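You operate a simulated robot arm through the tools that you are given. There is no shell and no other tool.

You run a simulated two-armed robot. Do the job below in one go: nothing can be reset, and whatever is moved stays where it is left.

## Task
Test-run the raised wheels at 20 rpm, then shut the drive down.
Fine: main on, dial set, start; hands off the wheels till the display reads RUN HELD; stop button, dial back to idle, main off.

Only the result counts: the job must be done as asked and must still hold three seconds after the hand-in. Knocking over, shifting, dropping, spilling or breaking anything else fails it.

## Robot
Two 6-joint arms with two-finger parallel grippers on one trunk that stands fixed in place. Base frame: the origin is at the foot of the trunk, x ahead of it, y to its left, z up. Readings come in cm, rad, newtons and seconds.
The left shoulder is at [6, 18.7, 114.7], the right one opposite. With the tool pointing down near the work surface each hand reaches from about 26 to 62 cm from the base axis, measured 20 degrees to its own side. Payload 1.57 kg a hand.
The tool frame of a hand sits at the grasp point between the pads (the TCP): z along the fingers, y along the line on which they close. The tips reach 3 cm beyond it. Largest opening 11 cm; finger width 2.4, thickness 1.2; the body of the gripper, 4.8 by 11.2 cm, starts 7.8 cm behind the TCP.
Orientation is that of the tool frame in the base frame, as a unit quaternion [w, x, y, z]. With the fingers straight down and closing along the base's y, the tool's x points along the base's -x, its y along +y and its z along -z.

## Interface
- The arms move only by the tool step_arm. It takes "left_deltas", "right_deltas" or both (then of equal length, played together; a hand with none holds still); each is a list of rows, each a list of 7 numbers: the opening, from 0 (shut) to 1 (fully open), then the shift along the tool's x, y, z in m, then the turn, a rotation vector about the tool's x, y, z in rad. In form: [[claw, dx, dy, dz, ax, ay, az], ...]. A call has 1 to 20 rows; each row shifts and turns the commanded pose from where the row before left it, along the tool's axes as they then stand. A row lasts 0.2 s, in which the tool goes at most 5 cm and 0.15 rad; a call with a longer step from one row to the next is refused whole, and so is a gripper value outside its range. A pose out of reach is approached as far as the arm can. The call stops where the force on the tool passes 40 N (or 10 N more than at its start, if that is more) or the arm is blocked; 0.2 s more then pass. Each finger travels about 15.3 cm/s and halts on what it meets, pressing with about 25 N; the grip force reading is that of the motor and also rises with nothing between the fingers. The clock runs only during rows and for 0.2 s after the last one: add rows that do not move to give the fingers time. The reply holds the time, the measured pose of the TCP, the force on the tool along the base axes, the opening and the grip force, in the units named above and with some noise, with the torque about the TCP (base axes, N m) and any sound that the robot's microphone picked up.
- Cameras (640 x 400 px; columns grow to the right, rows downward): "scene" is now at [1.04, -3.52, 168.68]; the picture's right is [-0.44, -0.90, 0.00], its down [-0.69, 0.34, -0.64] and it looks along [0.58, -0.28, -0.77] (base axes); focal length 375 px, centre (320, 200). "left" rides on the left gripper at [7, -1.6, -14.1] in its tool frame; the picture's right is [0.23, 0.97, 0.00], its down [-0.86, 0.20, -0.48] and it looks along [-0.47, 0.11, 0.88] (tool axes); focal length 222 px, centre (320, 200). "right" rides on the right gripper at [7, 1.6, -14.1] in its tool frame; the picture's right is [-0.23, 0.97, 0.00], its down [-0.86, -0.20, -0.48] and it looks along [-0.47, -0.11, 0.88] (tool axes); focal length 222 px, centre (320, 200). There is no depth. A picture from a camera that has moved, and an enlarged one, comes with that camera's place and axes in the base frame and with its lens.
- get_image(camera): a new picture of that camera. The clock stands still meanwhile.
- slide_trunk(by): slides the trunk up (or, below 0, down) by that many cm; the arms and the scene camera ride with it, the base frame stays. It gives what a move gives, with no picture.
- pan_tilt(pan, tilt): turns the head with the scene camera to pan (to the left, within 1.501 rad either way) and tilt (down, from -0.506 to 1.204), counted from straight ahead of the robot. It gives what a move gives.
- close_up(camera, box): a new picture of the part [left, top, right, bottom] of that camera's present view, enlarged. The clock stands still meanwhile.
- hand_in(): hands the job in; it is judged then, once.

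Places have to be worked out from the pictures, the camera data and where the tool is seen. Open the grippers and draw the arms clear of the work before you hand the job in, unless the task says otherwise.

The tools are called after "Request:" by a JSON object that holds its "fn" and its "kwargs". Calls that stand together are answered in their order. step_arm: Moves the arms, as the interface text tells. Its arguments: {"type":"object","properties":{"left_deltas":{"type":"array","items":{"type":"array","items":{"type":"number"}}},"right_deltas":{"type":"array","items":{"type":"array","items":{"type":"number"}}}},"required":[]} The other tools are called the same way: slide_trunk (by) moves the trunk up or down; pan_tilt (pan, tilt) turns the head that bears the scene camera; get_image (camera) takes a picture; close_up (camera, box) takes an enlarged picture of a part of a camera's view; hand_in () hands the job in.

At the start:

```text
t: 0.0
left_position: [40.61, 1.67, 116.94]
left_ee_rot: [0.0, 0.0, 1.0, 0.0]
left_force: [-0.5, -0.5, 0.9]
left_moment: [0.0, 0.0, -0.04]
left_opening: 10.98
left_grip_force: 0.1
right_position: [38.21, -41.68, 116.02]
right_ee_rot: [-0.001, 0.0, 1.0, 0.001]
right_force: [-1.2, 1.0, -0.5]
right_moment: [-0.06, 0.03, 0.0]
right_opening: 10.99
right_grip_force: 0.0
trunk travel left (down, up): [-77.5, 21.5]
head pan, tilt (commanded): [-0.456, 0.873]
```

scene: 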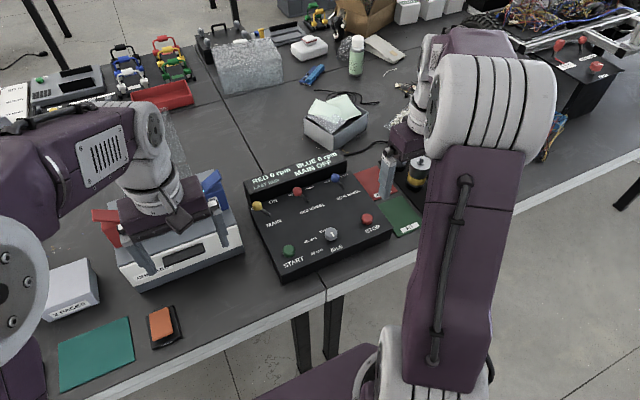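
right: 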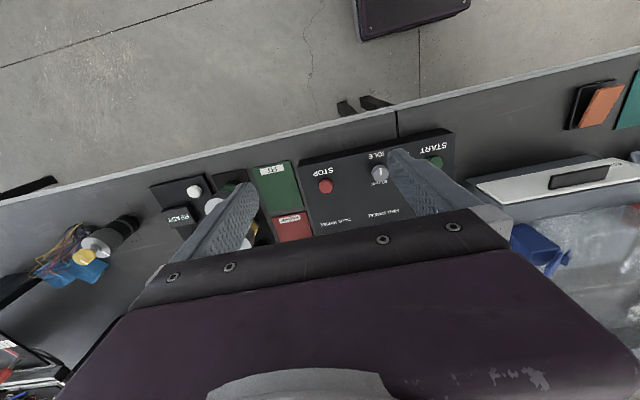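
left: 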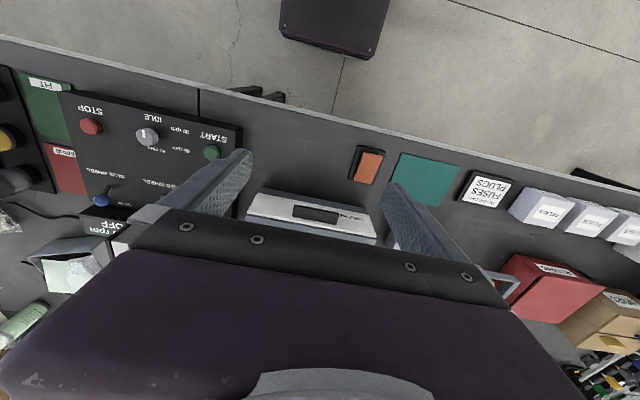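

I start by looking closely at the console in the scene picture to read its labels and controls.

Request:
{"fn": "close_up", "kwargs": {"camera": "scene", "box": [230, 140, 430, 290]}}

Request:
{"fn": "close_up", "kwargs": {"camera": "right", "box": [240, 110, 480, 260]}}

Request:
{"fn": "close_up", "kwargs": {"camera": "left", "box": [0, 60, 260, 240]}}

```text
2.67 times, centred on (330, 215) of scene
camera zoom: at [1.04, -3.52, 168.68], right [-0.44, -0.9, 0.0], down [-0.69, 0.34, -0.64], along [0.58, -0.28, -0.77], focal length 1000 px, centre (293, 160)
```

zoom: 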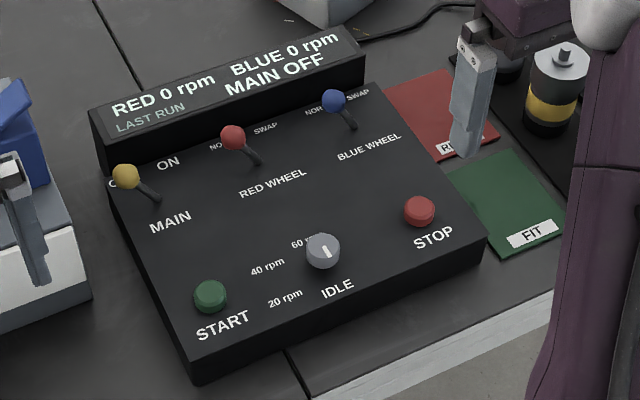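

```text
2.67 times, centred on (360, 185) of right
camera zoom: at [31.26, -39.85, 130.11], right [0.23, 0.97, 0.0], down [0.86, -0.2, 0.48], along [0.47, -0.11, -0.88], focal length 592 px, centre (213, 240)
```

zoom: 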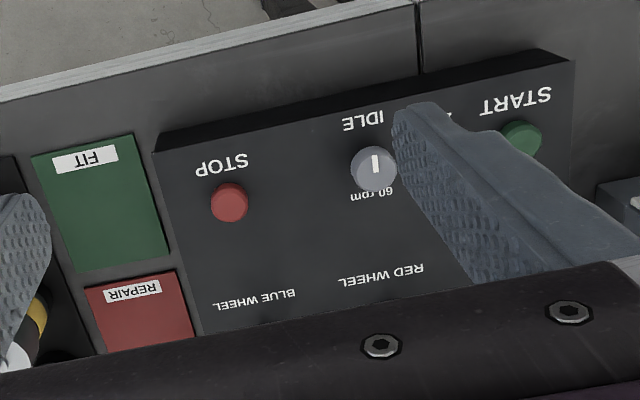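

```text
2.22 times, centred on (130, 150) of left
camera zoom: at [33.64, 0.11, 131.1], right [-0.23, 0.97, 0.0], down [0.86, 0.2, 0.48], along [0.47, 0.11, -0.88], focal length 494 px, centre (742, 311)
```

zoom: 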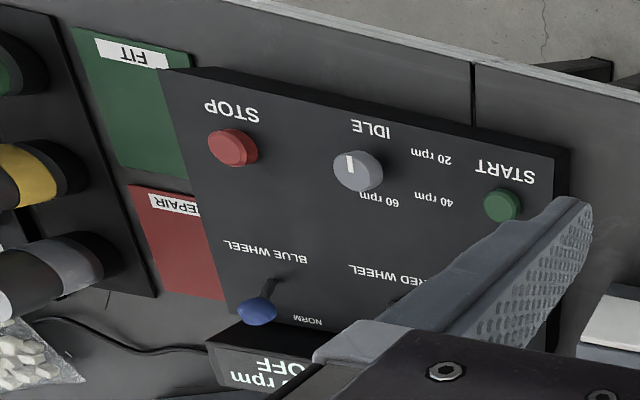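

The console has MAIN, two wheel toggles, START, dial (at IDLE) and STOP. I look around with the head to find the wheels and any obstacles near the console.

Request:
{"fn": "pan_tilt", "kwargs": {"pan": -0.9, "tilt": 0.7}}

Request:
{"fn": "get_image", "kwargs": {"camera": "scene"}}

Request:
{"fn": "pan_tilt", "kwargs": {"pan": 0.0, "tilt": 0.6}}

Request:
{"fn": "get_image", "kwargs": {"camera": "scene"}}

```text
t: 0.9
left_position: [40.52, 1.57, 117.14]
left_ee_rot: [0.0, 0.0, 1.0, 0.0]
left_force: [-0.4, -0.6, 0.3]
left_moment: [0.03, 0.02, 0.03]
left_opening: 10.99
left_grip_force: 0.0
right_position: [38.48, -41.56, 116.1]
right_ee_rot: [-0.001, 0.001, 1.0, 0.0]
right_force: [-0.3, 0.1, 0.4]
right_moment: [0.02, -0.01, 0.0]
right_opening: 10.97
right_grip_force: 0.1
trunk travel left (down, up): [-77.5, 21.5]
head pan, tilt (commanded): [-0.901, 0.7]
```

```text
taken
camera scene: at [-0.6, -6.77, 170.08], right [-0.78, -0.62, 0.0], down [-0.4, 0.5, -0.76], along [0.48, -0.6, -0.64], focal length 375 px, centre (320, 200)
```

scene: 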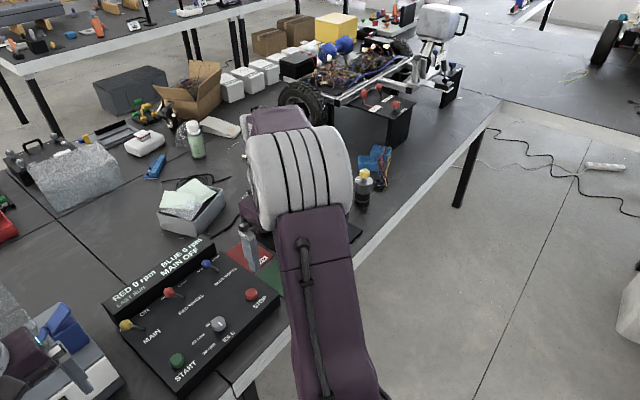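

```text
t: 2.1
left_position: [40.5, 1.67, 117.04]
left_ee_rot: [0.0, 0.0, 1.0, 0.0]
left_force: [-0.5, -0.3, 1.0]
left_moment: [0.03, -0.01, -0.01]
left_opening: 10.99
left_grip_force: 0.0
right_position: [38.32, -41.45, 116.09]
right_ee_rot: [-0.001, 0.0, 1.0, 0.0]
right_force: [0.5, 0.0, 0.0]
right_moment: [-0.01, 0.0, 0.03]
right_opening: 10.97
right_grip_force: 0.2
trunk travel left (down, up): [-77.5, 21.5]
head pan, tilt (commanded): [0.0, 0.6]
```

```text
taken
camera scene: at [2.96, -0.14, 170.94], right [0.0, -1.0, 0.0], down [-0.57, 0.0, -0.82], along [0.82, 0.0, -0.57], focal length 375 px, centre (320, 200)
```

scene: 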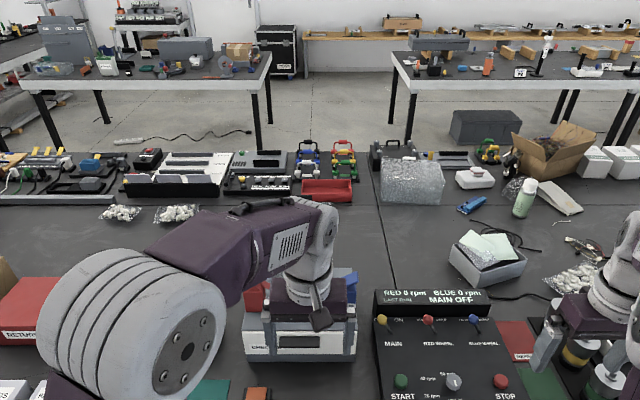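

I zoom in on the rover at right and the console from this viewpoint, to see the wheels and the toggle positions.

Request:
{"fn": "close_up", "kwargs": {"camera": "scene", "box": [360, 280, 560, 400]}}

Request:
{"fn": "pan_tilt", "kwargs": {"pan": -0.9, "tilt": 0.5}}

Request:
{"fn": "get_image", "kwargs": {"camera": "scene"}}

Request:
{"fn": "close_up", "kwargs": {"camera": "scene", "box": [240, 50, 520, 230]}}

```text
3.20 times, centred on (460, 340) of scene
camera zoom: at [2.96, -0.14, 170.94], right [0.0, -1.0, 0.0], down [-0.57, 0.0, -0.82], along [0.82, 0.0, -0.57], focal length 1200 px, centre (-128, -248)
```

zoom: 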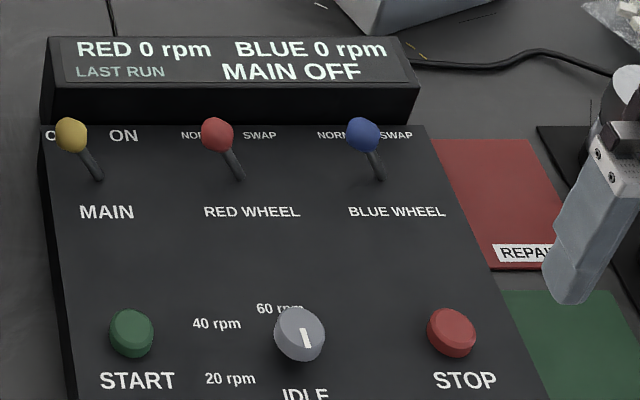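

```text
t: 3.3
left_position: [40.56, 1.57, 117.0]
left_ee_rot: [-0.001, 0.0, 1.0, 0.001]
left_force: [-0.5, -0.3, 0.2]
left_moment: [0.01, -0.02, -0.02]
left_opening: 11.01
left_grip_force: 0.1
right_position: [38.27, -41.7, 116.17]
right_ee_rot: [0.0, 0.0, 1.0, 0.001]
right_force: [0.1, -0.3, 0.9]
right_moment: [0.02, 0.0, 0.01]
right_opening: 10.97
right_grip_force: 0.0
trunk travel left (down, up): [-77.5, 21.5]
head pan, tilt (commanded): [-0.901, 0.499]
```

```text
taken
camera scene: at [-0.21, -7.26, 171.85], right [-0.78, -0.62, 0.0], down [-0.3, 0.38, -0.88], along [0.55, -0.69, -0.48], focal length 375 px, centre (320, 200)
```

scene: 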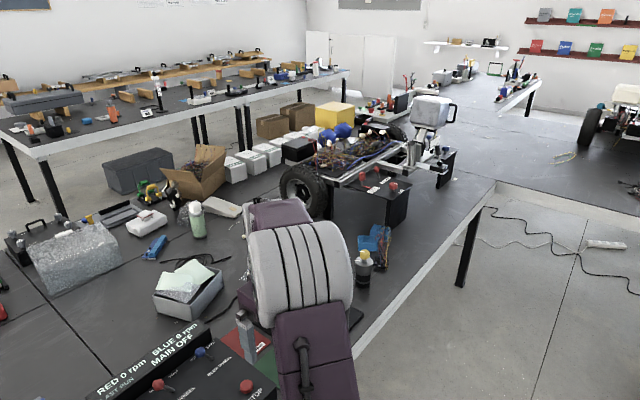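

```text
2.22 times, centred on (380, 140) of scene
camera zoom: at [-0.21, -7.26, 171.85], right [-0.78, -0.62, 0.0], down [-0.3, 0.38, -0.88], along [0.55, -0.69, -0.48], focal length 834 px, centre (187, 333)
```

zoom: 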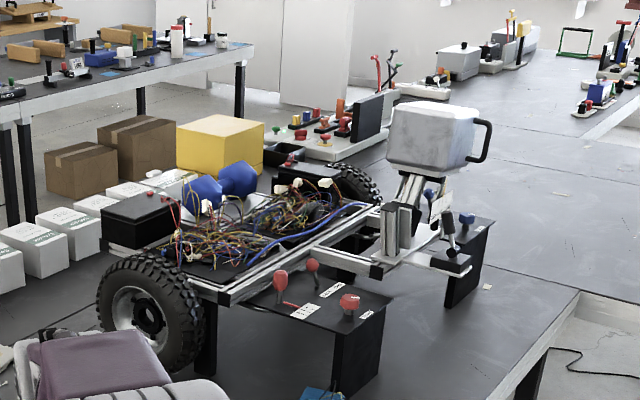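

The rover with raised wheels stands at far right, next to a black box with red parts. I zoom in on it to see if it matters for the job.

Request:
{"fn": "close_up", "kwargs": {"camera": "scene", "box": [340, 155, 430, 215]}}

Request:
{"fn": "close_up", "kwargs": {"camera": "scene", "box": [400, 90, 480, 200]}}

Request:
{"fn": "close_up", "kwargs": {"camera": "scene", "box": [70, 290, 390, 400]}}

```text
6.67 times, centred on (385, 185) of scene
camera zoom: at [-0.21, -7.26, 171.85], right [-0.78, -0.62, 0.0], down [-0.3, 0.38, -0.88], along [0.55, -0.69, -0.48], focal length 2501 px, centre (-113, 300)
```

zoom: 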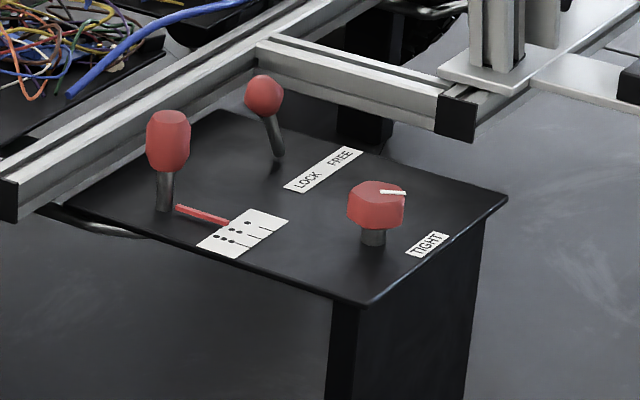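

```text
3.64 times, centred on (440, 145) of scene
camera zoom: at [-0.21, -7.26, 171.85], right [-0.78, -0.62, 0.0], down [-0.3, 0.38, -0.88], along [0.55, -0.69, -0.48], focal length 1364 px, centre (-116, 400)
```

zoom: 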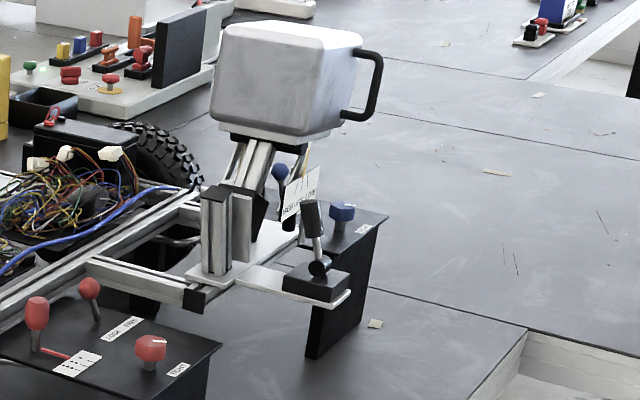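

```text
2.00 times, centred on (230, 345) of scene
camera zoom: at [-0.21, -7.26, 171.85], right [-0.78, -0.62, 0.0], down [-0.3, 0.38, -0.88], along [0.55, -0.69, -0.48], focal length 750 px, centre (500, -90)
```

zoom: 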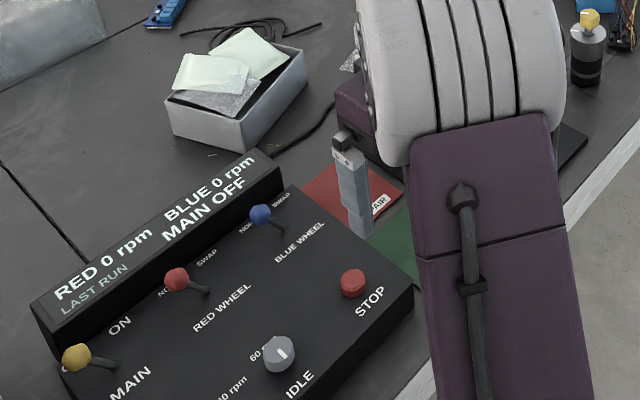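

From triangulating the pictures I judge: START ≈ (52.6, −19.2, 84), STOP ≈ (52.5, −42.9, 84), dial top ≈ (51.6, −31, 86), MAIN lever tip ≈ (66.7, −16.2, 89), leaning to OFF on its left (+y). I move the left hand aside to make room, and shut and tilt the right hand forward in place.

Request:
{"fn": "step_arm", "kwargs": {"left_deltas": [[1, 0, 0.04, 0, 0, 0, 0], [1, 0, 0.04, 0, 0, 0, 0], [1, 0, 0.04, 0, 0, 0, 0], [1, 0, 0.03, 0, 0, 0, 0], [1, 0, 0, 0, 0, 0, 0]], "right_deltas": [[0, 0, 0, 0, 0, -0.12, 0], [0, 0, 0, 0, 0, -0.12, 0], [0, 0, 0, 0, 0, -0.12, 0], [0, 0, 0, 0, 0, -0.12, 0], [0, 0, 0, 0, 0, -0.12, 0]]}}

Request:
{"fn": "pan_tilt", "kwargs": {"pan": -0.3, "tilt": 0.8}}

Request:
{"fn": "get_image", "kwargs": {"camera": "scene"}}

Request:
{"fn": "get_image", "kwargs": {"camera": "right"}}

```text
t: 4.5
left_position: [40.52, 16.56, 117.21]
left_ee_rot: [0.0, 0.0, 1.0, 0.0]
left_force: [0.3, -0.3, 0.6]
left_moment: [0.03, -0.03, 0.01]
left_opening: 11.02
left_grip_force: 0.1
right_position: [38.32, -41.69, 116.15]
right_ee_rot: [0.295, 0.001, 0.955, 0.0]
right_force: [0.2, 0.1, 0.5]
right_moment: [0.01, -0.04, 0.01]
right_opening: 0.0
right_grip_force: 21.4
trunk travel left (down, up): [-77.5, 21.5]
head pan, tilt (commanded): [-0.901, 0.499]
```

```text
t: 5.5
left_position: [40.64, 16.59, 117.21]
left_ee_rot: [-0.001, 0.001, 1.0, 0.0]
left_force: [-0.1, -0.8, -0.2]
left_moment: [-0.01, -0.02, -0.01]
left_opening: 10.99
left_grip_force: 0.0
right_position: [38.38, -41.54, 116.13]
right_ee_rot: [0.295, 0.0, 0.955, 0.0]
right_force: [-0.2, 0.3, 0.8]
right_moment: [-0.03, 0.01, 0.02]
right_opening: 0.0
right_grip_force: 21.5
trunk travel left (down, up): [-77.5, 21.5]
head pan, tilt (commanded): [-0.3, 0.799]
```

```text
taken
camera scene: at [1.81, -2.5, 169.26], right [-0.3, -0.95, 0.0], down [-0.68, 0.21, -0.7], along [0.67, -0.21, -0.72], focal length 375 px, centre (320, 200)
```

scene: 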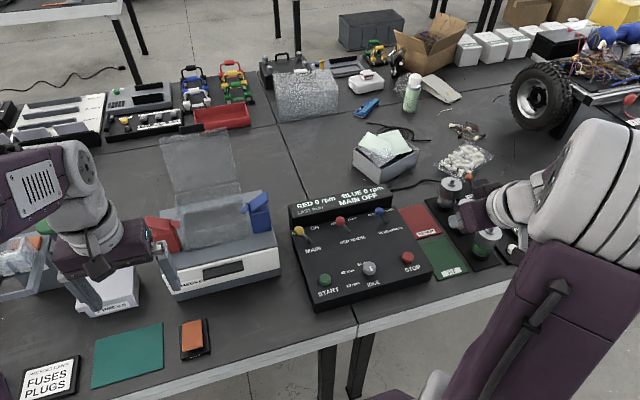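

```text
taken
camera right: at [24.55, -39.86, 123.77], right [0.19, 0.97, 0.13], down [0.44, -0.2, 0.88], along [0.88, -0.11, -0.46], focal length 222 px, centre (320, 200)
```

right: 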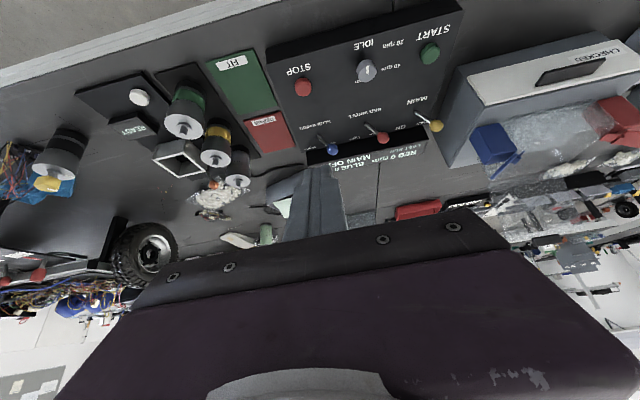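

The CHECKED case stands close to the left of the console, so I zoom in on the gap between it and the MAIN lever, in both views.

Request:
{"fn": "close_up", "kwargs": {"camera": "scene", "box": [230, 170, 440, 310]}}

Request:
{"fn": "close_up", "kwargs": {"camera": "right", "box": [260, 0, 560, 190]}}

Request:
{"fn": "get_image", "kwargs": {"camera": "left"}}

```text
2.86 times, centred on (335, 240) of scene
camera zoom: at [1.81, -2.5, 169.26], right [-0.3, -0.95, 0.0], down [-0.68, 0.21, -0.7], along [0.67, -0.21, -0.72], focal length 1072 px, centre (277, 86)
```

zoom: 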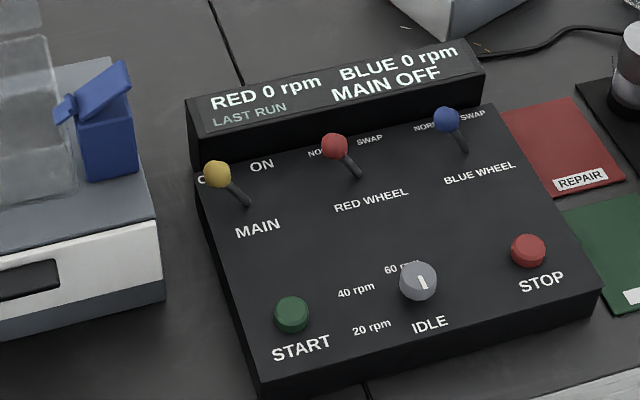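

```text
2.11 times, centred on (410, 95) of right
camera zoom: at [24.55, -39.86, 123.77], right [0.19, 0.97, 0.13], down [0.44, -0.2, 0.88], along [0.88, -0.11, -0.46], focal length 468 px, centre (130, 421)
```

zoom: 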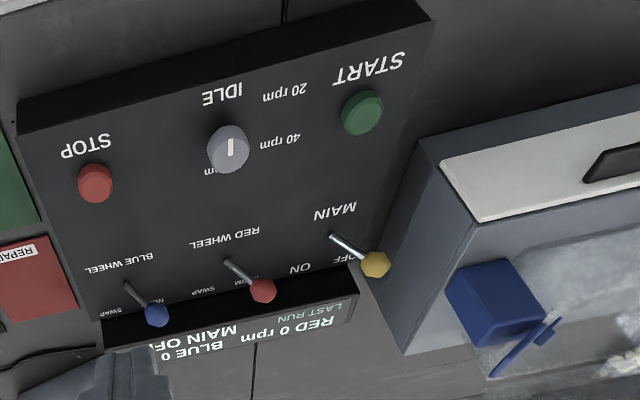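

```text
taken
camera left: at [33.7, 15.11, 131.24], right [-0.23, 0.97, 0.0], down [0.86, 0.2, 0.48], along [0.47, 0.11, -0.88], focal length 222 px, centre (320, 200)
```

left: 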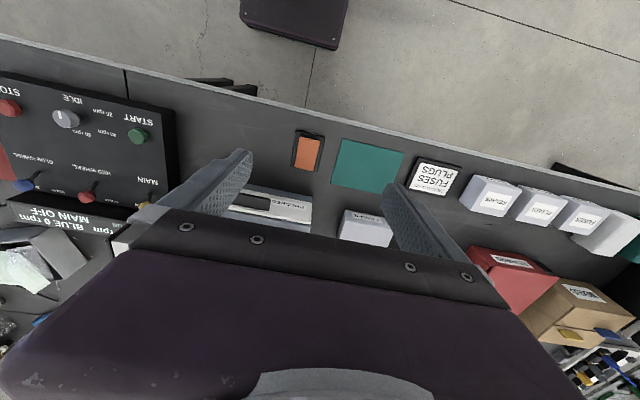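

MAIN lever tip ≈ (66.6, −16.4, 89.2) with base ≈ (65.6, −19.7, 84.7); the case's side is at y ≈ −9, top z ≈ 90.7, so shut fingers fit in the gap at y ≈ −12.5. I move the right hand to a point above and behind that gap.

Request:
{"fn": "step_arm", "kwargs": {"right_deltas": [[0, -0.00805, 0.03233, 0.02422, 0, 0, 0], [0, -0.00805, 0.03233, 0.02422, 0, 0, 0], [0, -0.00805, 0.03233, 0.02422, 0, 0, 0], [0, -0.00805, 0.03233, 0.02422, 0, 0, 0], [0, -0.00805, 0.03233, 0.02422, 0, 0, 0], [0, -0.00805, 0.03233, 0.02422, 0, 0, 0], [0, -0.00805, 0.03233, 0.02422, 0, 0, 0], [0, -0.00805, 0.03233, 0.02422, 0, 0, 0], [0, -0.00805, 0.03233, 0.02422, 0, 0, 0], [0, 0, 0, 0, 0, 0, 0]]}}

Request:
{"fn": "get_image", "kwargs": {"camera": "scene"}}

Request:
{"fn": "get_image", "kwargs": {"camera": "right"}}

```text
t: 7.7
left_position: [40.6, 16.49, 117.14]
left_ee_rot: [0.0, 0.0, 1.0, -0.001]
left_force: [-0.9, -0.2, 0.1]
left_moment: [0.0, -0.01, 0.01]
left_opening: 11.0
left_grip_force: 0.0
right_position: [55.1, -21.35, 101.16]
right_ee_rot: [0.293, -0.002, 0.956, 0.004]
right_force: [-0.1, 0.5, -0.2]
right_moment: [0.0, -0.03, 0.01]
right_opening: 0.0
right_grip_force: 21.9
right hand out of reach, approached as far as the arm can: row 7, 8, 9
trunk travel left (down, up): [-77.5, 21.5]
head pan, tilt (commanded): [-0.3, 0.799]
```

```text
taken
camera scene: at [1.76, -2.52, 169.26], right [-0.3, -0.96, 0.0], down [-0.68, 0.21, -0.7], along [0.67, -0.21, -0.72], focal length 375 px, centre (320, 200)
```

scene: 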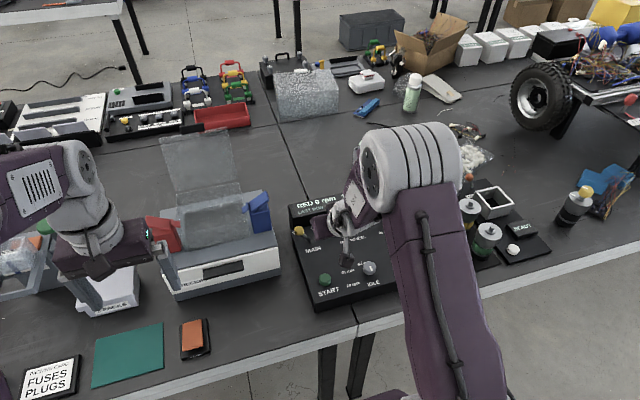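

```text
taken
camera right: at [41.42, -19.67, 108.85], right [0.18, 0.97, 0.13], down [0.44, -0.2, 0.88], along [0.88, -0.1, -0.46], focal length 222 px, centre (320, 200)
```

right: 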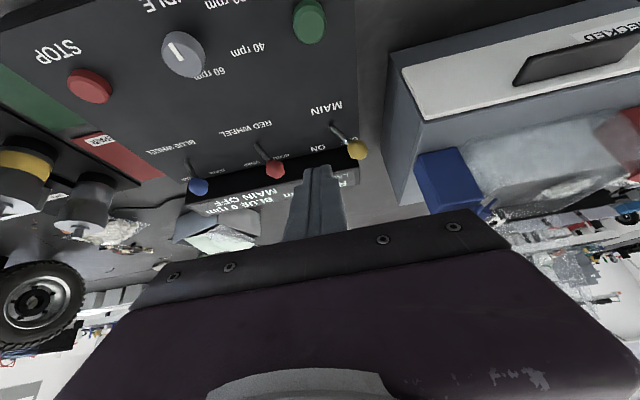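

The arm stopped short at (55.1, −21.4, 101.2), reported as out of reach. I zoom in to understand the arm's configuration before choosing another tilt or trunk height.

Request:
{"fn": "close_up", "kwargs": {"camera": "scene", "box": [260, 100, 520, 400]}}

```text
1.33 times, centred on (390, 250) of scene
camera zoom: at [1.76, -2.52, 169.26], right [-0.3, -0.96, 0.0], down [-0.68, 0.21, -0.7], along [0.67, -0.21, -0.72], focal length 500 px, centre (227, 133)
```

zoom: 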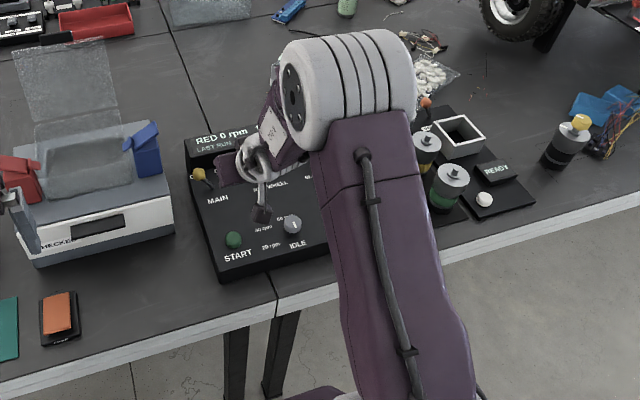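

The hand seems limited toward the left at this tilt and height. I probe with a hold row and then small moves to see what limits it: first a null call.

Request:
{"fn": "step_arm", "kwargs": {"right_deltas": [[0, 0, 0, 0, 0, 0, 0]]}}

Request:
{"fn": "step_arm", "kwargs": {"right_deltas": [[0, 0, 0, -0.03, 0, 0, 0], [0, 0, 0, -0.03, 0, 0, 0]]}}

```text
t: 8.1
left_position: [40.56, 16.67, 117.04]
left_ee_rot: [0.0, 0.0, 1.0, 0.001]
left_force: [0.4, 0.2, -0.3]
left_moment: [0.01, 0.0, 0.0]
left_opening: 11.01
left_grip_force: 0.0
right_position: [55.2, -21.41, 101.15]
right_ee_rot: [0.294, -0.001, 0.956, 0.004]
right_force: [-0.5, 0.5, -0.8]
right_moment: [-0.01, 0.0, -0.02]
right_opening: 0.04
right_grip_force: 21.1
trunk travel left (down, up): [-77.5, 21.5]
head pan, tilt (commanded): [-0.3, 0.799]
```

```text
t: 8.7
left_position: [40.52, 16.73, 117.16]
left_ee_rot: [0.0, -0.001, 1.0, 0.0]
left_force: [0.4, -0.7, -0.3]
left_moment: [0.02, 0.0, 0.0]
left_opening: 10.98
left_grip_force: 0.1
right_position: [51.87, -20.23, 106.02]
right_ee_rot: [0.295, -0.003, 0.955, 0.004]
right_force: [0.5, 0.1, 0.3]
right_moment: [0.03, -0.01, 0.0]
right_opening: 0.0
right_grip_force: 21.2
right hand out of reach, approached as far as the arm can: row 1, 2
trunk travel left (down, up): [-77.5, 21.5]
head pan, tilt (commanded): [-0.3, 0.799]
```

I back off to the right to a surely reachable pose, then probe leftward with the tilt reduced, to find out which quantity limits the arm.

Request:
{"fn": "step_arm", "kwargs": {"right_deltas": [[0, 0, -0.03, -0.02, 0, 0, 0], [0, 0, 0, 0, 0, 0, 0]]}}

Request:
{"fn": "step_arm", "kwargs": {"right_deltas": [[0, 0, 0, 0, 0, 0.15, 0], [0, 0, 0, 0, 0, 0.15, 0], [0, 0, 0, 0, 0, 0.15, 0], [0, 0, 0, 0, 0, 0.15, 0], [0, 0, 0, 0, 0, 0, 0]]}}

```text
t: 9.3
left_position: [40.71, 16.55, 117.09]
left_ee_rot: [0.001, 0.0, 1.0, 0.0]
left_force: [0.9, -0.8, -0.1]
left_moment: [0.02, -0.01, 0.01]
left_opening: 10.98
left_grip_force: 0.1
right_position: [51.12, -20.08, 107.82]
right_ee_rot: [0.295, -0.001, 0.955, 0.001]
right_force: [-0.1, -1.3, 0.9]
right_moment: [-0.03, -0.01, -0.01]
right_opening: 0.0
right_grip_force: 21.4
right hand out of reach, approached as far as the arm can: row 1
trunk travel left (down, up): [-77.5, 21.5]
head pan, tilt (commanded): [-0.3, 0.799]
```

```text
t: 10.5
left_position: [40.65, 16.58, 117.16]
left_ee_rot: [0.0, 0.0, 1.0, 0.0]
left_force: [-0.2, -0.3, 0.7]
left_moment: [0.01, -0.02, 0.01]
left_opening: 10.97
left_grip_force: 0.1
right_position: [47.4, -12.91, 104.06]
right_ee_rot: [0.086, 0.009, 0.995, -0.054]
right_force: [0.4, 0.0, 0.0]
right_moment: [0.0, 0.02, -0.01]
right_opening: 0.0
right_grip_force: 21.3
right hand out of reach, approached as far as the arm can: row 1, 2, 3, 4
trunk travel left (down, up): [-77.5, 21.5]
head pan, tilt (commanded): [-0.3, 0.799]
```

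The readings suggest the commanded pose is kept (about (52, −15.5, 109), tool down) while the arm stands off it. I pull the command back to about (45, −30, 109), tool down, to regain a clean pose.

Request:
{"fn": "step_arm", "kwargs": {"right_deltas": [[0, 0.0178, -0.0363, 0, 0, 0, 0], [0, 0.0178, -0.0363, 0, 0, 0, 0], [0, 0.0178, -0.0363, 0, 0, 0, 0], [0, 0.0178, -0.0363, 0, 0, 0, 0], [0, 0, 0, 0, 0, 0, 0], [0, 0, 0, 0, 0, 0, 0]]}}

Request:
{"fn": "get_image", "kwargs": {"camera": "scene"}}

```text
t: 11.9
left_position: [40.82, 16.58, 117.12]
left_ee_rot: [0.0, 0.0, 1.0, 0.0]
left_force: [0.5, -0.1, -0.2]
left_moment: [0.02, 0.02, -0.01]
left_opening: 11.03
left_grip_force: 0.1
right_position: [40.28, -26.13, 104.52]
right_ee_rot: [0.086, 0.011, 0.995, -0.057]
right_force: [0.1, -0.3, 0.4]
right_moment: [-0.02, 0.01, 0.0]
right_opening: 0.0
right_grip_force: 20.8
right hand out of reach, approached as far as the arm can: row 4
trunk travel left (down, up): [-77.5, 21.5]
head pan, tilt (commanded): [-0.3, 0.799]
```

```text
taken
camera scene: at [1.85, -2.53, 169.25], right [-0.3, -0.96, 0.0], down [-0.69, 0.21, -0.7], along [0.67, -0.21, -0.72], focal length 375 px, centre (320, 200)
```

scene: 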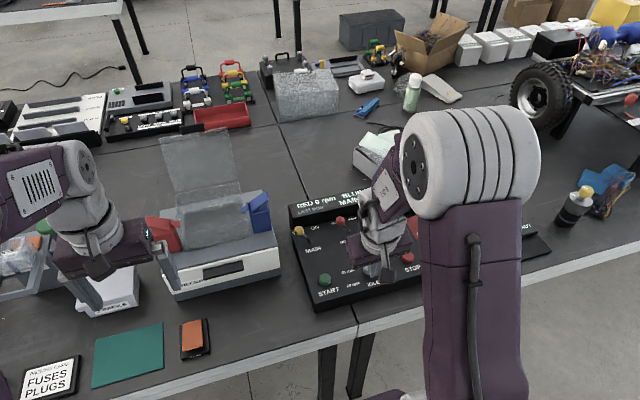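

The arm re-bases on the reached pose, and the behaviour looks like a wrist singularity (tool lined up with the steep forearm) rather than true reach. I straighten the tool to vertical, raise it, then lower the trunk so the forearm lies flatter.

Request:
{"fn": "step_arm", "kwargs": {"right_deltas": [[0, 0, 0, -0.03, -0.057, 0.086, -0.011], [0, 0, 0, -0.03, -0.057, 0.086, -0.011], [0, 0, 0, -0.03, 0, 0, 0], [0, 0, 0, 0, 0, 0, 0]]}}

```text
t: 12.9
left_position: [40.62, 16.66, 117.21]
left_ee_rot: [0.001, 0.0, 1.0, 0.0]
left_force: [-0.3, 1.2, 1.1]
left_moment: [0.0, -0.02, 0.01]
left_opening: 11.0
left_grip_force: 0.0
right_position: [35.33, -25.16, 106.62]
right_ee_rot: [0.018, -0.003, 0.997, -0.07]
right_force: [-0.1, 0.2, 0.2]
right_moment: [0.0, 0.02, -0.03]
right_opening: 0.0
right_grip_force: 21.2
right hand out of reach, approached as far as the arm can: row 1, 2, 3
trunk travel left (down, up): [-77.5, 21.5]
head pan, tilt (commanded): [-0.3, 0.799]
```

Still stuck near the singularity with the forearm hanging vertically. I extend the hand straight forward, where the forearm slants more, and then correct the lean.

Request:
{"fn": "step_arm", "kwargs": {"right_deltas": [[0, -0.035, 0, 0, 0, 0, 0], [0, -0.035, 0, 0, 0, 0, 0], [0, -0.035, 0, 0, 0, 0, 0], [0, -0.035, 0, 0, 0, 0, 0], [0, 0, 0, 0, 0, 0, 0]]}}

Request:
{"fn": "step_arm", "kwargs": {"right_deltas": [[0, 0, 0, 0, -0.07, 0.018, 0], [0, 0, 0, 0, -0.07, 0.018, 0], [0, 0, 0, 0, 0, 0, 0]]}}

Request:
{"fn": "get_image", "kwargs": {"camera": "scene"}}

```text
t: 14.1
left_position: [40.62, 16.63, 117.14]
left_ee_rot: [0.0, 0.0, 1.0, 0.0]
left_force: [0.1, -0.7, 0.5]
left_moment: [-0.01, 0.01, 0.0]
left_opening: 11.02
left_grip_force: 0.1
right_position: [45.93, -26.13, 102.71]
right_ee_rot: [0.023, -0.005, 0.996, -0.083]
right_force: [-0.7, 0.6, 0.4]
right_moment: [0.05, -0.01, -0.03]
right_opening: 0.02
right_grip_force: 21.0
right hand out of reach, approached as far as the arm can: row 1, 2, 3, 4
trunk travel left (down, up): [-77.5, 21.5]
head pan, tilt (commanded): [-0.3, 0.799]
```

```text
t: 14.9
left_position: [40.52, 16.65, 117.13]
left_ee_rot: [0.0, 0.0, 1.0, 0.0]
left_force: [1.1, -0.3, -0.6]
left_moment: [0.01, 0.0, 0.03]
left_opening: 11.02
left_grip_force: 0.0
right_position: [45.87, -26.13, 102.76]
right_ee_rot: [0.023, -0.004, 0.996, -0.083]
right_force: [0.5, 0.1, -0.2]
right_moment: [-0.01, 0.03, 0.02]
right_opening: 0.01
right_grip_force: 21.7
right hand out of reach, approached as far as the arm can: row 1, 2
trunk travel left (down, up): [-77.5, 21.5]
head pan, tilt (commanded): [-0.3, 0.799]
```

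```text
taken
camera scene: at [1.82, -2.51, 169.26], right [-0.3, -0.96, 0.0], down [-0.68, 0.21, -0.7], along [0.67, -0.21, -0.72], focal length 375 px, centre (320, 200)
```

scene: 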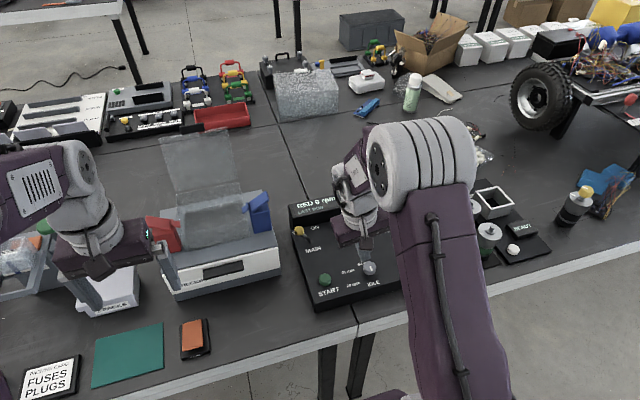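

A pure turn about tool x had no effect, so a joint sits at its limit. I test yaw turns about the tool axis in both directions to see which way frees it.

Request:
{"fn": "step_arm", "kwargs": {"right_deltas": [[0, 0, 0, 0, 0, 0, -0.15], [0, 0, 0, 0, 0, 0, 0]]}}

Request:
{"fn": "step_arm", "kwargs": {"right_deltas": [[0, 0, 0, 0, 0, 0, 0.15], [0, 0, 0, 0, 0, 0, 0.15], [0, 0, 0, 0, 0, 0, 0]]}}

```text
t: 15.5
left_position: [40.73, 16.58, 117.26]
left_ee_rot: [0.0, 0.0, 1.0, 0.0]
left_force: [0.2, 0.4, 0.1]
left_moment: [0.01, 0.01, -0.01]
left_opening: 10.99
left_grip_force: 0.1
right_position: [44.79, -24.13, 101.6]
right_ee_rot: [0.022, -0.074, 0.992, -0.095]
right_force: [1.1, 0.4, 0.1]
right_moment: [0.0, 0.0, 0.01]
right_opening: 0.0
right_grip_force: 20.9
right hand out of reach, approached as far as the arm can: row 1
trunk travel left (down, up): [-77.5, 21.5]
head pan, tilt (commanded): [-0.3, 0.799]
```

```text
t: 16.3
left_position: [40.63, 16.52, 117.06]
left_ee_rot: [0.0, 0.0, 1.0, 0.0]
left_force: [-0.2, 0.5, -0.1]
left_moment: [0.01, 0.01, -0.01]
left_opening: 11.01
left_grip_force: 0.0
right_position: [44.77, -24.22, 101.74]
right_ee_rot: [0.029, 0.072, 0.994, -0.081]
right_force: [0.3, 0.3, 0.1]
right_moment: [-0.01, 0.01, -0.01]
right_opening: 0.01
right_grip_force: 21.1
trunk travel left (down, up): [-77.5, 21.5]
head pan, tilt (commanded): [-0.3, 0.799]
```

Positive yaw is free and wasn't flagged. I try correcting the sideways lean again from this yawed pose.

Request:
{"fn": "step_arm", "kwargs": {"right_deltas": [[0, 0, 0, 0, -0.08, 0, 0], [0, 0, 0, 0, -0.08, 0, 0], [0, 0, 0, 0, 0, 0, 0]]}}

Request:
{"fn": "step_arm", "kwargs": {"right_deltas": [[0, 0, -0.03, 0, 0, 0, 0], [0, 0, -0.03, 0, 0, 0, 0], [0, 0, 0, 0, 0, 0, 0]]}}

```text
t: 17.1
left_position: [40.49, 16.61, 117.21]
left_ee_rot: [0.0, 0.0, 1.0, 0.0]
left_force: [-0.5, -0.2, -0.9]
left_moment: [0.02, -0.03, -0.03]
left_opening: 10.97
left_grip_force: 0.1
right_position: [44.14, -23.97, 101.22]
right_ee_rot: [0.034, 0.07, 0.995, -0.068]
right_force: [-0.2, 0.1, -1.0]
right_moment: [0.04, -0.02, 0.0]
right_opening: 0.0
right_grip_force: 21.3
right hand out of reach, approached as far as the arm can: row 1, 2
trunk travel left (down, up): [-77.5, 21.5]
head pan, tilt (commanded): [-0.3, 0.799]
```

```text
t: 17.9
left_position: [40.68, 16.65, 117.19]
left_ee_rot: [0.001, 0.0, 1.0, 0.0]
left_force: [-0.2, 0.4, -0.1]
left_moment: [0.0, 0.01, -0.03]
left_opening: 10.99
left_grip_force: 0.1
right_position: [43.53, -30.13, 102.04]
right_ee_rot: [0.034, 0.07, 0.994, -0.074]
right_force: [1.1, 0.9, 0.7]
right_moment: [-0.04, 0.04, -0.03]
right_opening: 0.0
right_grip_force: 21.6
trunk travel left (down, up): [-77.5, 21.5]
head pan, tilt (commanded): [-0.3, 0.799]
```

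Moving right works freely. I try the lean correction here at y ≈ −30.

Request:
{"fn": "step_arm", "kwargs": {"right_deltas": [[0, 0, 0, 0, -0.08, 0, 0], [0, 0, 0, 0, -0.07, 0, 0], [0, 0, 0, 0, 0, 0, 0]]}}

Request:
{"fn": "step_arm", "kwargs": {"right_deltas": [[0, 0, 0, 0, 0, 0.07, -0.07], [0, 0, 0, 0, 0, 0, -0.07], [0, 0, 0, 0, 0, 0, 0]]}}

```text
t: 18.7
left_position: [40.65, 16.63, 117.14]
left_ee_rot: [0.0, 0.001, 1.0, 0.0]
left_force: [-0.3, -0.2, -0.9]
left_moment: [-0.01, 0.04, -0.02]
left_opening: 11.01
left_grip_force: 0.1
right_position: [43.52, -30.11, 101.9]
right_ee_rot: [0.035, 0.07, 0.994, -0.073]
right_force: [0.1, 0.4, -0.4]
right_moment: [0.03, 0.01, 0.01]
right_opening: 0.01
right_grip_force: 21.5
right hand out of reach, approached as far as the arm can: row 1, 2
trunk travel left (down, up): [-77.5, 21.5]
head pan, tilt (commanded): [-0.3, 0.799]
```

```text
t: 19.5
left_position: [40.64, 16.56, 117.12]
left_ee_rot: [0.0, 0.0, 1.0, 0.0]
left_force: [-0.6, -0.1, 0.9]
left_moment: [0.0, 0.03, 0.0]
left_opening: 10.98
left_grip_force: 0.0
right_position: [43.02, -26.8, 101.23]
right_ee_rot: [-0.003, 0.006, 0.997, -0.076]
right_force: [0.2, -0.3, 0.6]
right_moment: [0.02, 0.0, -0.01]
right_opening: 0.01
right_grip_force: 21.0
right hand out of reach, approached as far as the arm can: row 1, 2
trunk travel left (down, up): [-77.5, 21.5]
head pan, tilt (commanded): [-0.3, 0.799]
```

I look at the wrist closely and compare it with the left arm (which is in its neutral pose) to see which joint is wound up.

Request:
{"fn": "close_up", "kwargs": {"camera": "scene", "box": [290, 100, 490, 280]}}

Request:
{"fn": "close_up", "kwargs": {"camera": "scene", "box": [0, 110, 220, 310]}}

Request:
{"fn": "get_image", "kwargs": {"camera": "left"}}

```text
2.22 times, centred on (390, 190) of scene
camera zoom: at [1.79, -2.58, 169.25], right [-0.3, -0.96, 0.0], down [-0.68, 0.21, -0.7], along [0.67, -0.21, -0.72], focal length 834 px, centre (164, 222)
```

zoom: 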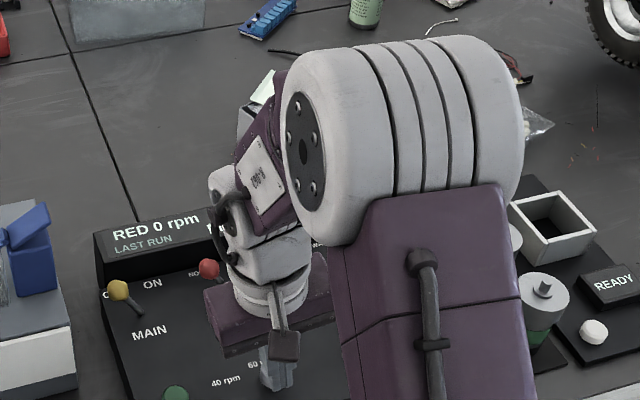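

```text
2.00 times, centred on (110, 210) of scene
camera zoom: at [1.79, -2.58, 169.25], right [-0.3, -0.96, 0.0], down [-0.68, 0.21, -0.7], along [0.67, -0.21, -0.72], focal length 750 px, centre (740, 180)
```

zoom: 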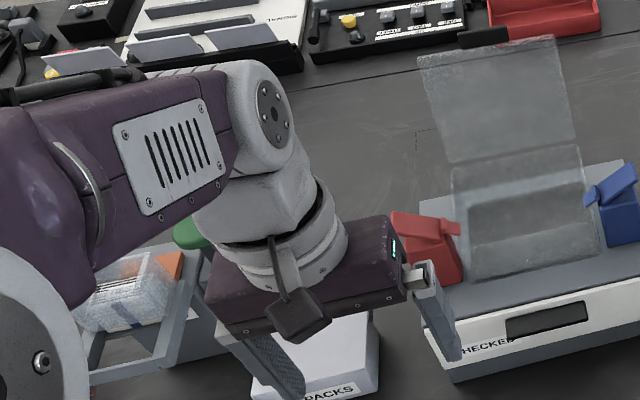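

```text
taken
camera left: at [33.68, 15.04, 131.26], right [-0.23, 0.97, 0.0], down [0.86, 0.2, 0.48], along [0.47, 0.11, -0.88], focal length 222 px, centre (320, 200)
```

left: 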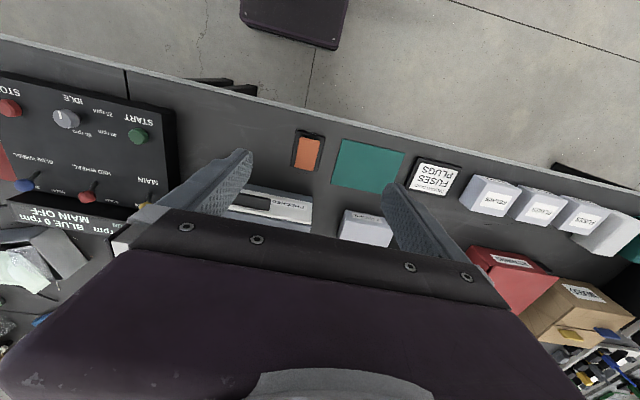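

The left arm handles the mirror-image region well, so the right wrist is merely in a wound-up configuration. I move the right hand back toward its start position at (38, −42, 116) to unwind it.

Request:
{"fn": "step_arm", "kwargs": {"right_deltas": [[0, 0, -0.04, 0, 0, 0, 0.02], [0, 0, -0.04, 0, 0, 0, 0.02], [0, 0.01, -0.04, -0.02, 0, 0, 0.02], [0, 0.02, -0.03, -0.03, 0, 0, 0.02], [0, 0.01, 0, -0.03, 0, 0, 0.02], [0, 0.01, 0, -0.03, 0, 0, 0], [0, 0, 0, -0.03, 0, 0, 0], [0, 0, 0, 0, 0, 0, 0]]}}

Request:
{"fn": "get_image", "kwargs": {"camera": "scene"}}

```text
t: 21.3
left_position: [40.65, 16.64, 117.06]
left_ee_rot: [0.0, 0.0, 1.0, 0.0]
left_force: [0.1, -0.4, 0.8]
left_moment: [0.0, 0.01, -0.03]
left_opening: 10.98
left_grip_force: 0.0
right_position: [35.61, -28.85, 110.88]
right_ee_rot: [0.002, 0.053, 0.994, -0.093]
right_force: [0.5, 1.0, -0.7]
right_moment: [0.02, -0.02, 0.0]
right_opening: 0.0
right_grip_force: 21.6
right hand out of reach, approached as far as the arm can: row 1, 2, 3, 4, 5, 6, 7
trunk travel left (down, up): [-77.5, 21.5]
head pan, tilt (commanded): [-0.3, 0.799]
```

```text
taken
camera scene: at [1.88, -2.54, 169.25], right [-0.3, -0.96, 0.0], down [-0.69, 0.21, -0.7], along [0.67, -0.21, -0.72], focal length 375 px, centre (320, 200)
```

scene: 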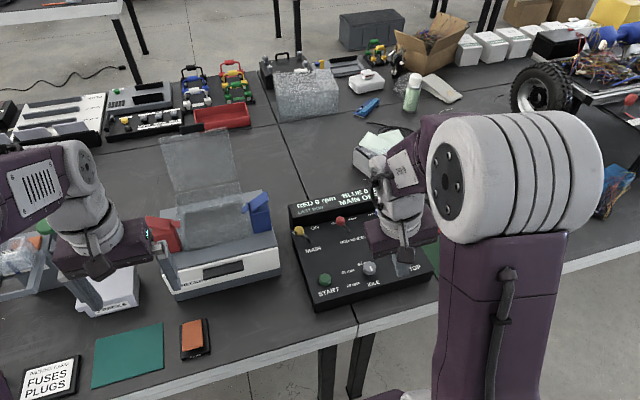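

Rightward motion is limited too now. I try unwinding with a larger positive yaw, which was the free direction, then test the lean correction.

Request:
{"fn": "step_arm", "kwargs": {"right_deltas": [[0, 0, 0, 0, 0, 0, 0.15], [0, 0, 0, 0, 0, 0, 0.15], [0, 0, 0, 0, 0, 0, 0.15], [0, 0, 0, 0, 0, 0, 0.15], [0, 0, 0, 0, 0, 0, 0]]}}

Request:
{"fn": "step_arm", "kwargs": {"right_deltas": [[0, 0, 0, 0, -0.08, 0, 0], [0, 0, 0, 0, -0.08, 0, 0], [0, 0, 0, 0, 0, 0, 0]]}}

Request:
{"fn": "close_up", "kwargs": {"camera": "scene", "box": [330, 90, 530, 290]}}

```text
t: 22.5
left_position: [40.66, 16.68, 117.06]
left_ee_rot: [0.0, 0.0, 1.0, 0.0]
left_force: [-0.1, 0.7, 0.3]
left_moment: [0.01, 0.0, -0.03]
left_opening: 11.01
left_grip_force: 0.1
right_position: [34.14, -28.67, 107.63]
right_ee_rot: [0.023, 0.346, 0.935, -0.074]
right_force: [-0.4, 0.3, -0.3]
right_moment: [0.01, 0.07, 0.0]
right_opening: 0.02
right_grip_force: 21.4
right hand out of reach, approached as far as the arm can: row 1, 2, 3, 4
trunk travel left (down, up): [-77.5, 21.5]
head pan, tilt (commanded): [-0.3, 0.799]
```

```text
t: 23.3
left_position: [40.66, 16.65, 117.11]
left_ee_rot: [0.0, 0.0, 1.0, 0.0]
left_force: [0.5, 0.6, 0.5]
left_moment: [-0.01, 0.02, 0.0]
left_opening: 10.98
left_grip_force: 0.1
right_position: [33.89, -28.83, 106.77]
right_ee_rot: [0.033, 0.343, 0.936, -0.064]
right_force: [1.2, 0.3, 0.5]
right_moment: [-0.02, -0.02, 0.01]
right_opening: 0.02
right_grip_force: 20.9
right hand out of reach, approached as far as the arm can: row 1, 2
trunk travel left (down, up): [-77.5, 21.5]
head pan, tilt (commanded): [-0.3, 0.799]
```

```text
2.00 times, centred on (430, 190) of scene
camera zoom: at [1.84, -2.49, 169.26], right [-0.3, -0.96, 0.0], down [-0.68, 0.21, -0.7], along [0.67, -0.21, -0.72], focal length 750 px, centre (100, 220)
```

zoom: 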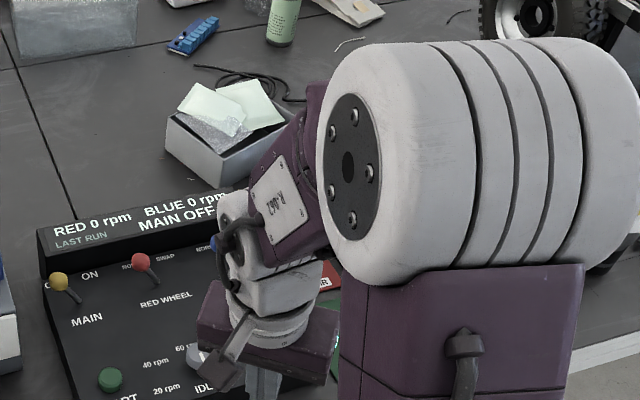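

All limited moves were pulled down and inward, so going lower should be free. At x ≈ 34 the hand is in front of the table edge, so I go down 8 cm and then correct orientation.

Request:
{"fn": "step_arm", "kwargs": {"right_deltas": [[0, 0, 0, 0.03, 0, 0, 0], [0, 0, 0, 0.03, 0, 0, 0], [0, 0, 0, 0.03, 0, 0, 0], [0, 0, 0, 0, 0, 0, 0]]}}

Request:
{"fn": "step_arm", "kwargs": {"right_deltas": [[0, 0, 0, 0, -0.07, 0, 0], [0, 0, 0, 0, -0.07, 0, 0], [0, 0, 0, 0, 0, 0, 0]]}}

```text
t: 24.3
left_position: [40.69, 16.69, 117.1]
left_ee_rot: [0.0, 0.0, 1.0, 0.0]
left_force: [0.2, -0.7, 0.5]
left_moment: [-0.02, -0.01, -0.03]
left_opening: 11.0
left_grip_force: 0.1
right_position: [33.76, -30.01, 98.11]
right_ee_rot: [0.033, 0.345, 0.936, -0.063]
right_force: [-0.6, 0.4, 0.1]
right_moment: [-0.03, 0.05, -0.03]
right_opening: 0.0
right_grip_force: 21.5
trunk travel left (down, up): [-77.5, 21.5]
head pan, tilt (commanded): [-0.3, 0.799]
```

```text
t: 25.1
left_position: [40.66, 16.8, 117.1]
left_ee_rot: [0.0, 0.0, 1.0, 0.0]
left_force: [-0.1, 0.3, -0.9]
left_moment: [-0.01, -0.02, -0.01]
left_opening: 10.99
left_grip_force: 0.1
right_position: [34.32, -30.72, 98.09]
right_ee_rot: [0.062, 0.343, 0.937, -0.038]
right_force: [-0.8, -0.6, 0.8]
right_moment: [0.0, 0.01, 0.01]
right_opening: 0.03
right_grip_force: 21.3
right hand out of reach, approached as far as the arm can: row 2
trunk travel left (down, up): [-77.5, 21.5]
head pan, tilt (commanded): [-0.3, 0.799]
```

Down was free and part of the lean came out. I look at the whole right arm from the head camera to understand its posture.

Request:
{"fn": "pan_tilt", "kwargs": {"pan": -0.7, "tilt": 1.0}}

Request:
{"fn": "get_image", "kwargs": {"camera": "scene"}}

Request:
{"fn": "pan_tilt", "kwargs": {"pan": 0.6, "tilt": 1.0}}

Request:
{"fn": "get_image", "kwargs": {"camera": "scene"}}

```text
t: 26.0
left_position: [40.7, 16.66, 117.03]
left_ee_rot: [0.0, 0.0, 1.0, 0.0]
left_force: [0.6, -0.4, 0.1]
left_moment: [0.0, 0.04, -0.01]
left_opening: 11.01
left_grip_force: 0.0
right_position: [34.35, -30.75, 98.1]
right_ee_rot: [0.062, 0.343, 0.937, -0.037]
right_force: [-0.3, -0.3, -1.5]
right_moment: [0.0, -0.06, 0.02]
right_opening: 0.0
right_grip_force: 21.4
trunk travel left (down, up): [-77.5, 21.5]
head pan, tilt (commanded): [-0.7, 1.0]
```

```text
taken
camera scene: at [-0.55, -4.61, 167.74], right [-0.64, -0.77, 0.0], down [-0.64, 0.54, -0.54], along [0.41, -0.35, -0.84], focal length 375 px, centre (320, 200)
```

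scene: 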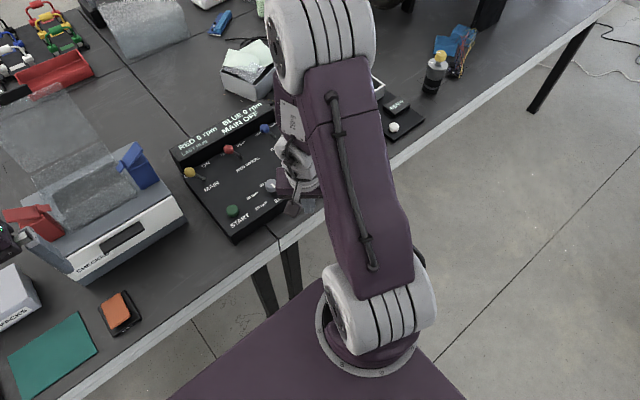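

```text
t: 27.4
left_position: [40.67, 16.52, 117.14]
left_ee_rot: [0.0, 0.0, 1.0, 0.0]
left_force: [0.0, -0.6, -0.5]
left_moment: [0.02, 0.01, 0.01]
left_opening: 11.02
left_grip_force: 0.0
right_position: [34.29, -30.73, 98.2]
right_ee_rot: [0.062, 0.343, 0.937, -0.037]
right_force: [0.2, -0.5, -0.4]
right_moment: [-0.03, 0.01, -0.01]
right_opening: 0.0
right_grip_force: 21.4
trunk travel left (down, up): [-77.5, 21.5]
head pan, tilt (commanded): [0.6, 1.0]
```

```text
taken
camera scene: at [-0.13, 3.8, 167.74], right [0.56, -0.83, 0.0], down [-0.69, -0.47, -0.54], along [0.45, 0.3, -0.84], focal length 375 px, centre (320, 200)
```

scene: 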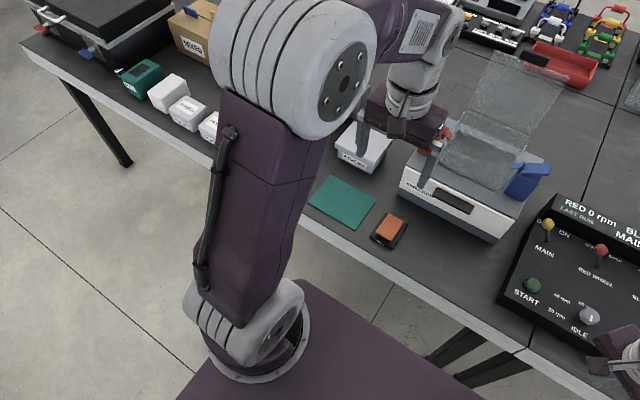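

From the two views I infer a vertical-axis shoulder, upper arm ≈ 36 cm, forearm ≈ 18 cm, wrist-to-TCP ≈ 23 cm; the wrist flipped at the singularity where tool and forearm line up. The forearm now hangs almost vertical, so I tilt the tool forward in the arm's own plane (wrist staying put) to unwind the forearm roll.

Request:
{"fn": "step_arm", "kwargs": {"right_deltas": [[0, -0.0209, 0.0074, -0.004, -0.0344, -0.0934, 0.0075], [0, -0.0209, 0.0074, -0.0015, -0.0344, -0.0934, 0.0075], [0, -0.0209, 0.0074, 0.001, -0.0344, -0.0934, 0.0075], [0, -0.0209, 0.0074, 0.0035, -0.0344, -0.0934, 0.0075], [0, 0, 0, 0, 0, 0, 0]]}}

Request:
{"fn": "pan_tilt", "kwargs": {"pan": -0.6, "tilt": 0.9}}

Request:
{"fn": "get_image", "kwargs": {"camera": "scene"}}

```text
t: 28.6
left_position: [40.72, 16.64, 117.17]
left_ee_rot: [0.001, 0.0, 1.0, 0.0]
left_force: [0.1, 0.0, -0.2]
left_moment: [0.0, -0.01, 0.0]
left_opening: 11.0
left_grip_force: 0.0
right_position: [41.99, -35.37, 101.35]
right_ee_rot: [0.253, 0.343, 0.905, 0.01]
right_force: [0.6, -0.3, 1.0]
right_moment: [0.01, 0.02, 0.02]
right_opening: 0.0
right_grip_force: 21.5
right hand out of reach, approached as far as the arm can: row 3, 4
trunk travel left (down, up): [-77.5, 21.5]
head pan, tilt (commanded): [0.6, 1.0]
```

```text
t: 30.0
left_position: [40.64, 16.56, 117.06]
left_ee_rot: [0.0, 0.0, 1.0, 0.001]
left_force: [0.5, -0.1, -0.5]
left_moment: [0.02, -0.01, -0.02]
left_opening: 11.03
left_grip_force: 0.0
right_position: [41.82, -35.42, 101.42]
right_ee_rot: [0.252, 0.342, 0.905, 0.01]
right_force: [0.4, -0.2, 0.3]
right_moment: [-0.02, -0.03, -0.01]
right_opening: 0.0
right_grip_force: 21.4
trunk travel left (down, up): [-77.5, 21.5]
head pan, tilt (commanded): [-0.6, 0.901]
```

```text
taken
camera scene: at [0.36, -4.38, 168.46], right [-0.56, -0.83, 0.0], down [-0.65, 0.44, -0.62], along [0.51, -0.35, -0.78], focal length 375 px, centre (320, 200)
```

scene: 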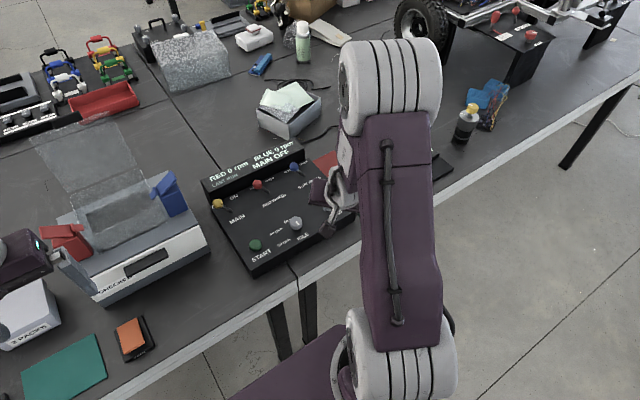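

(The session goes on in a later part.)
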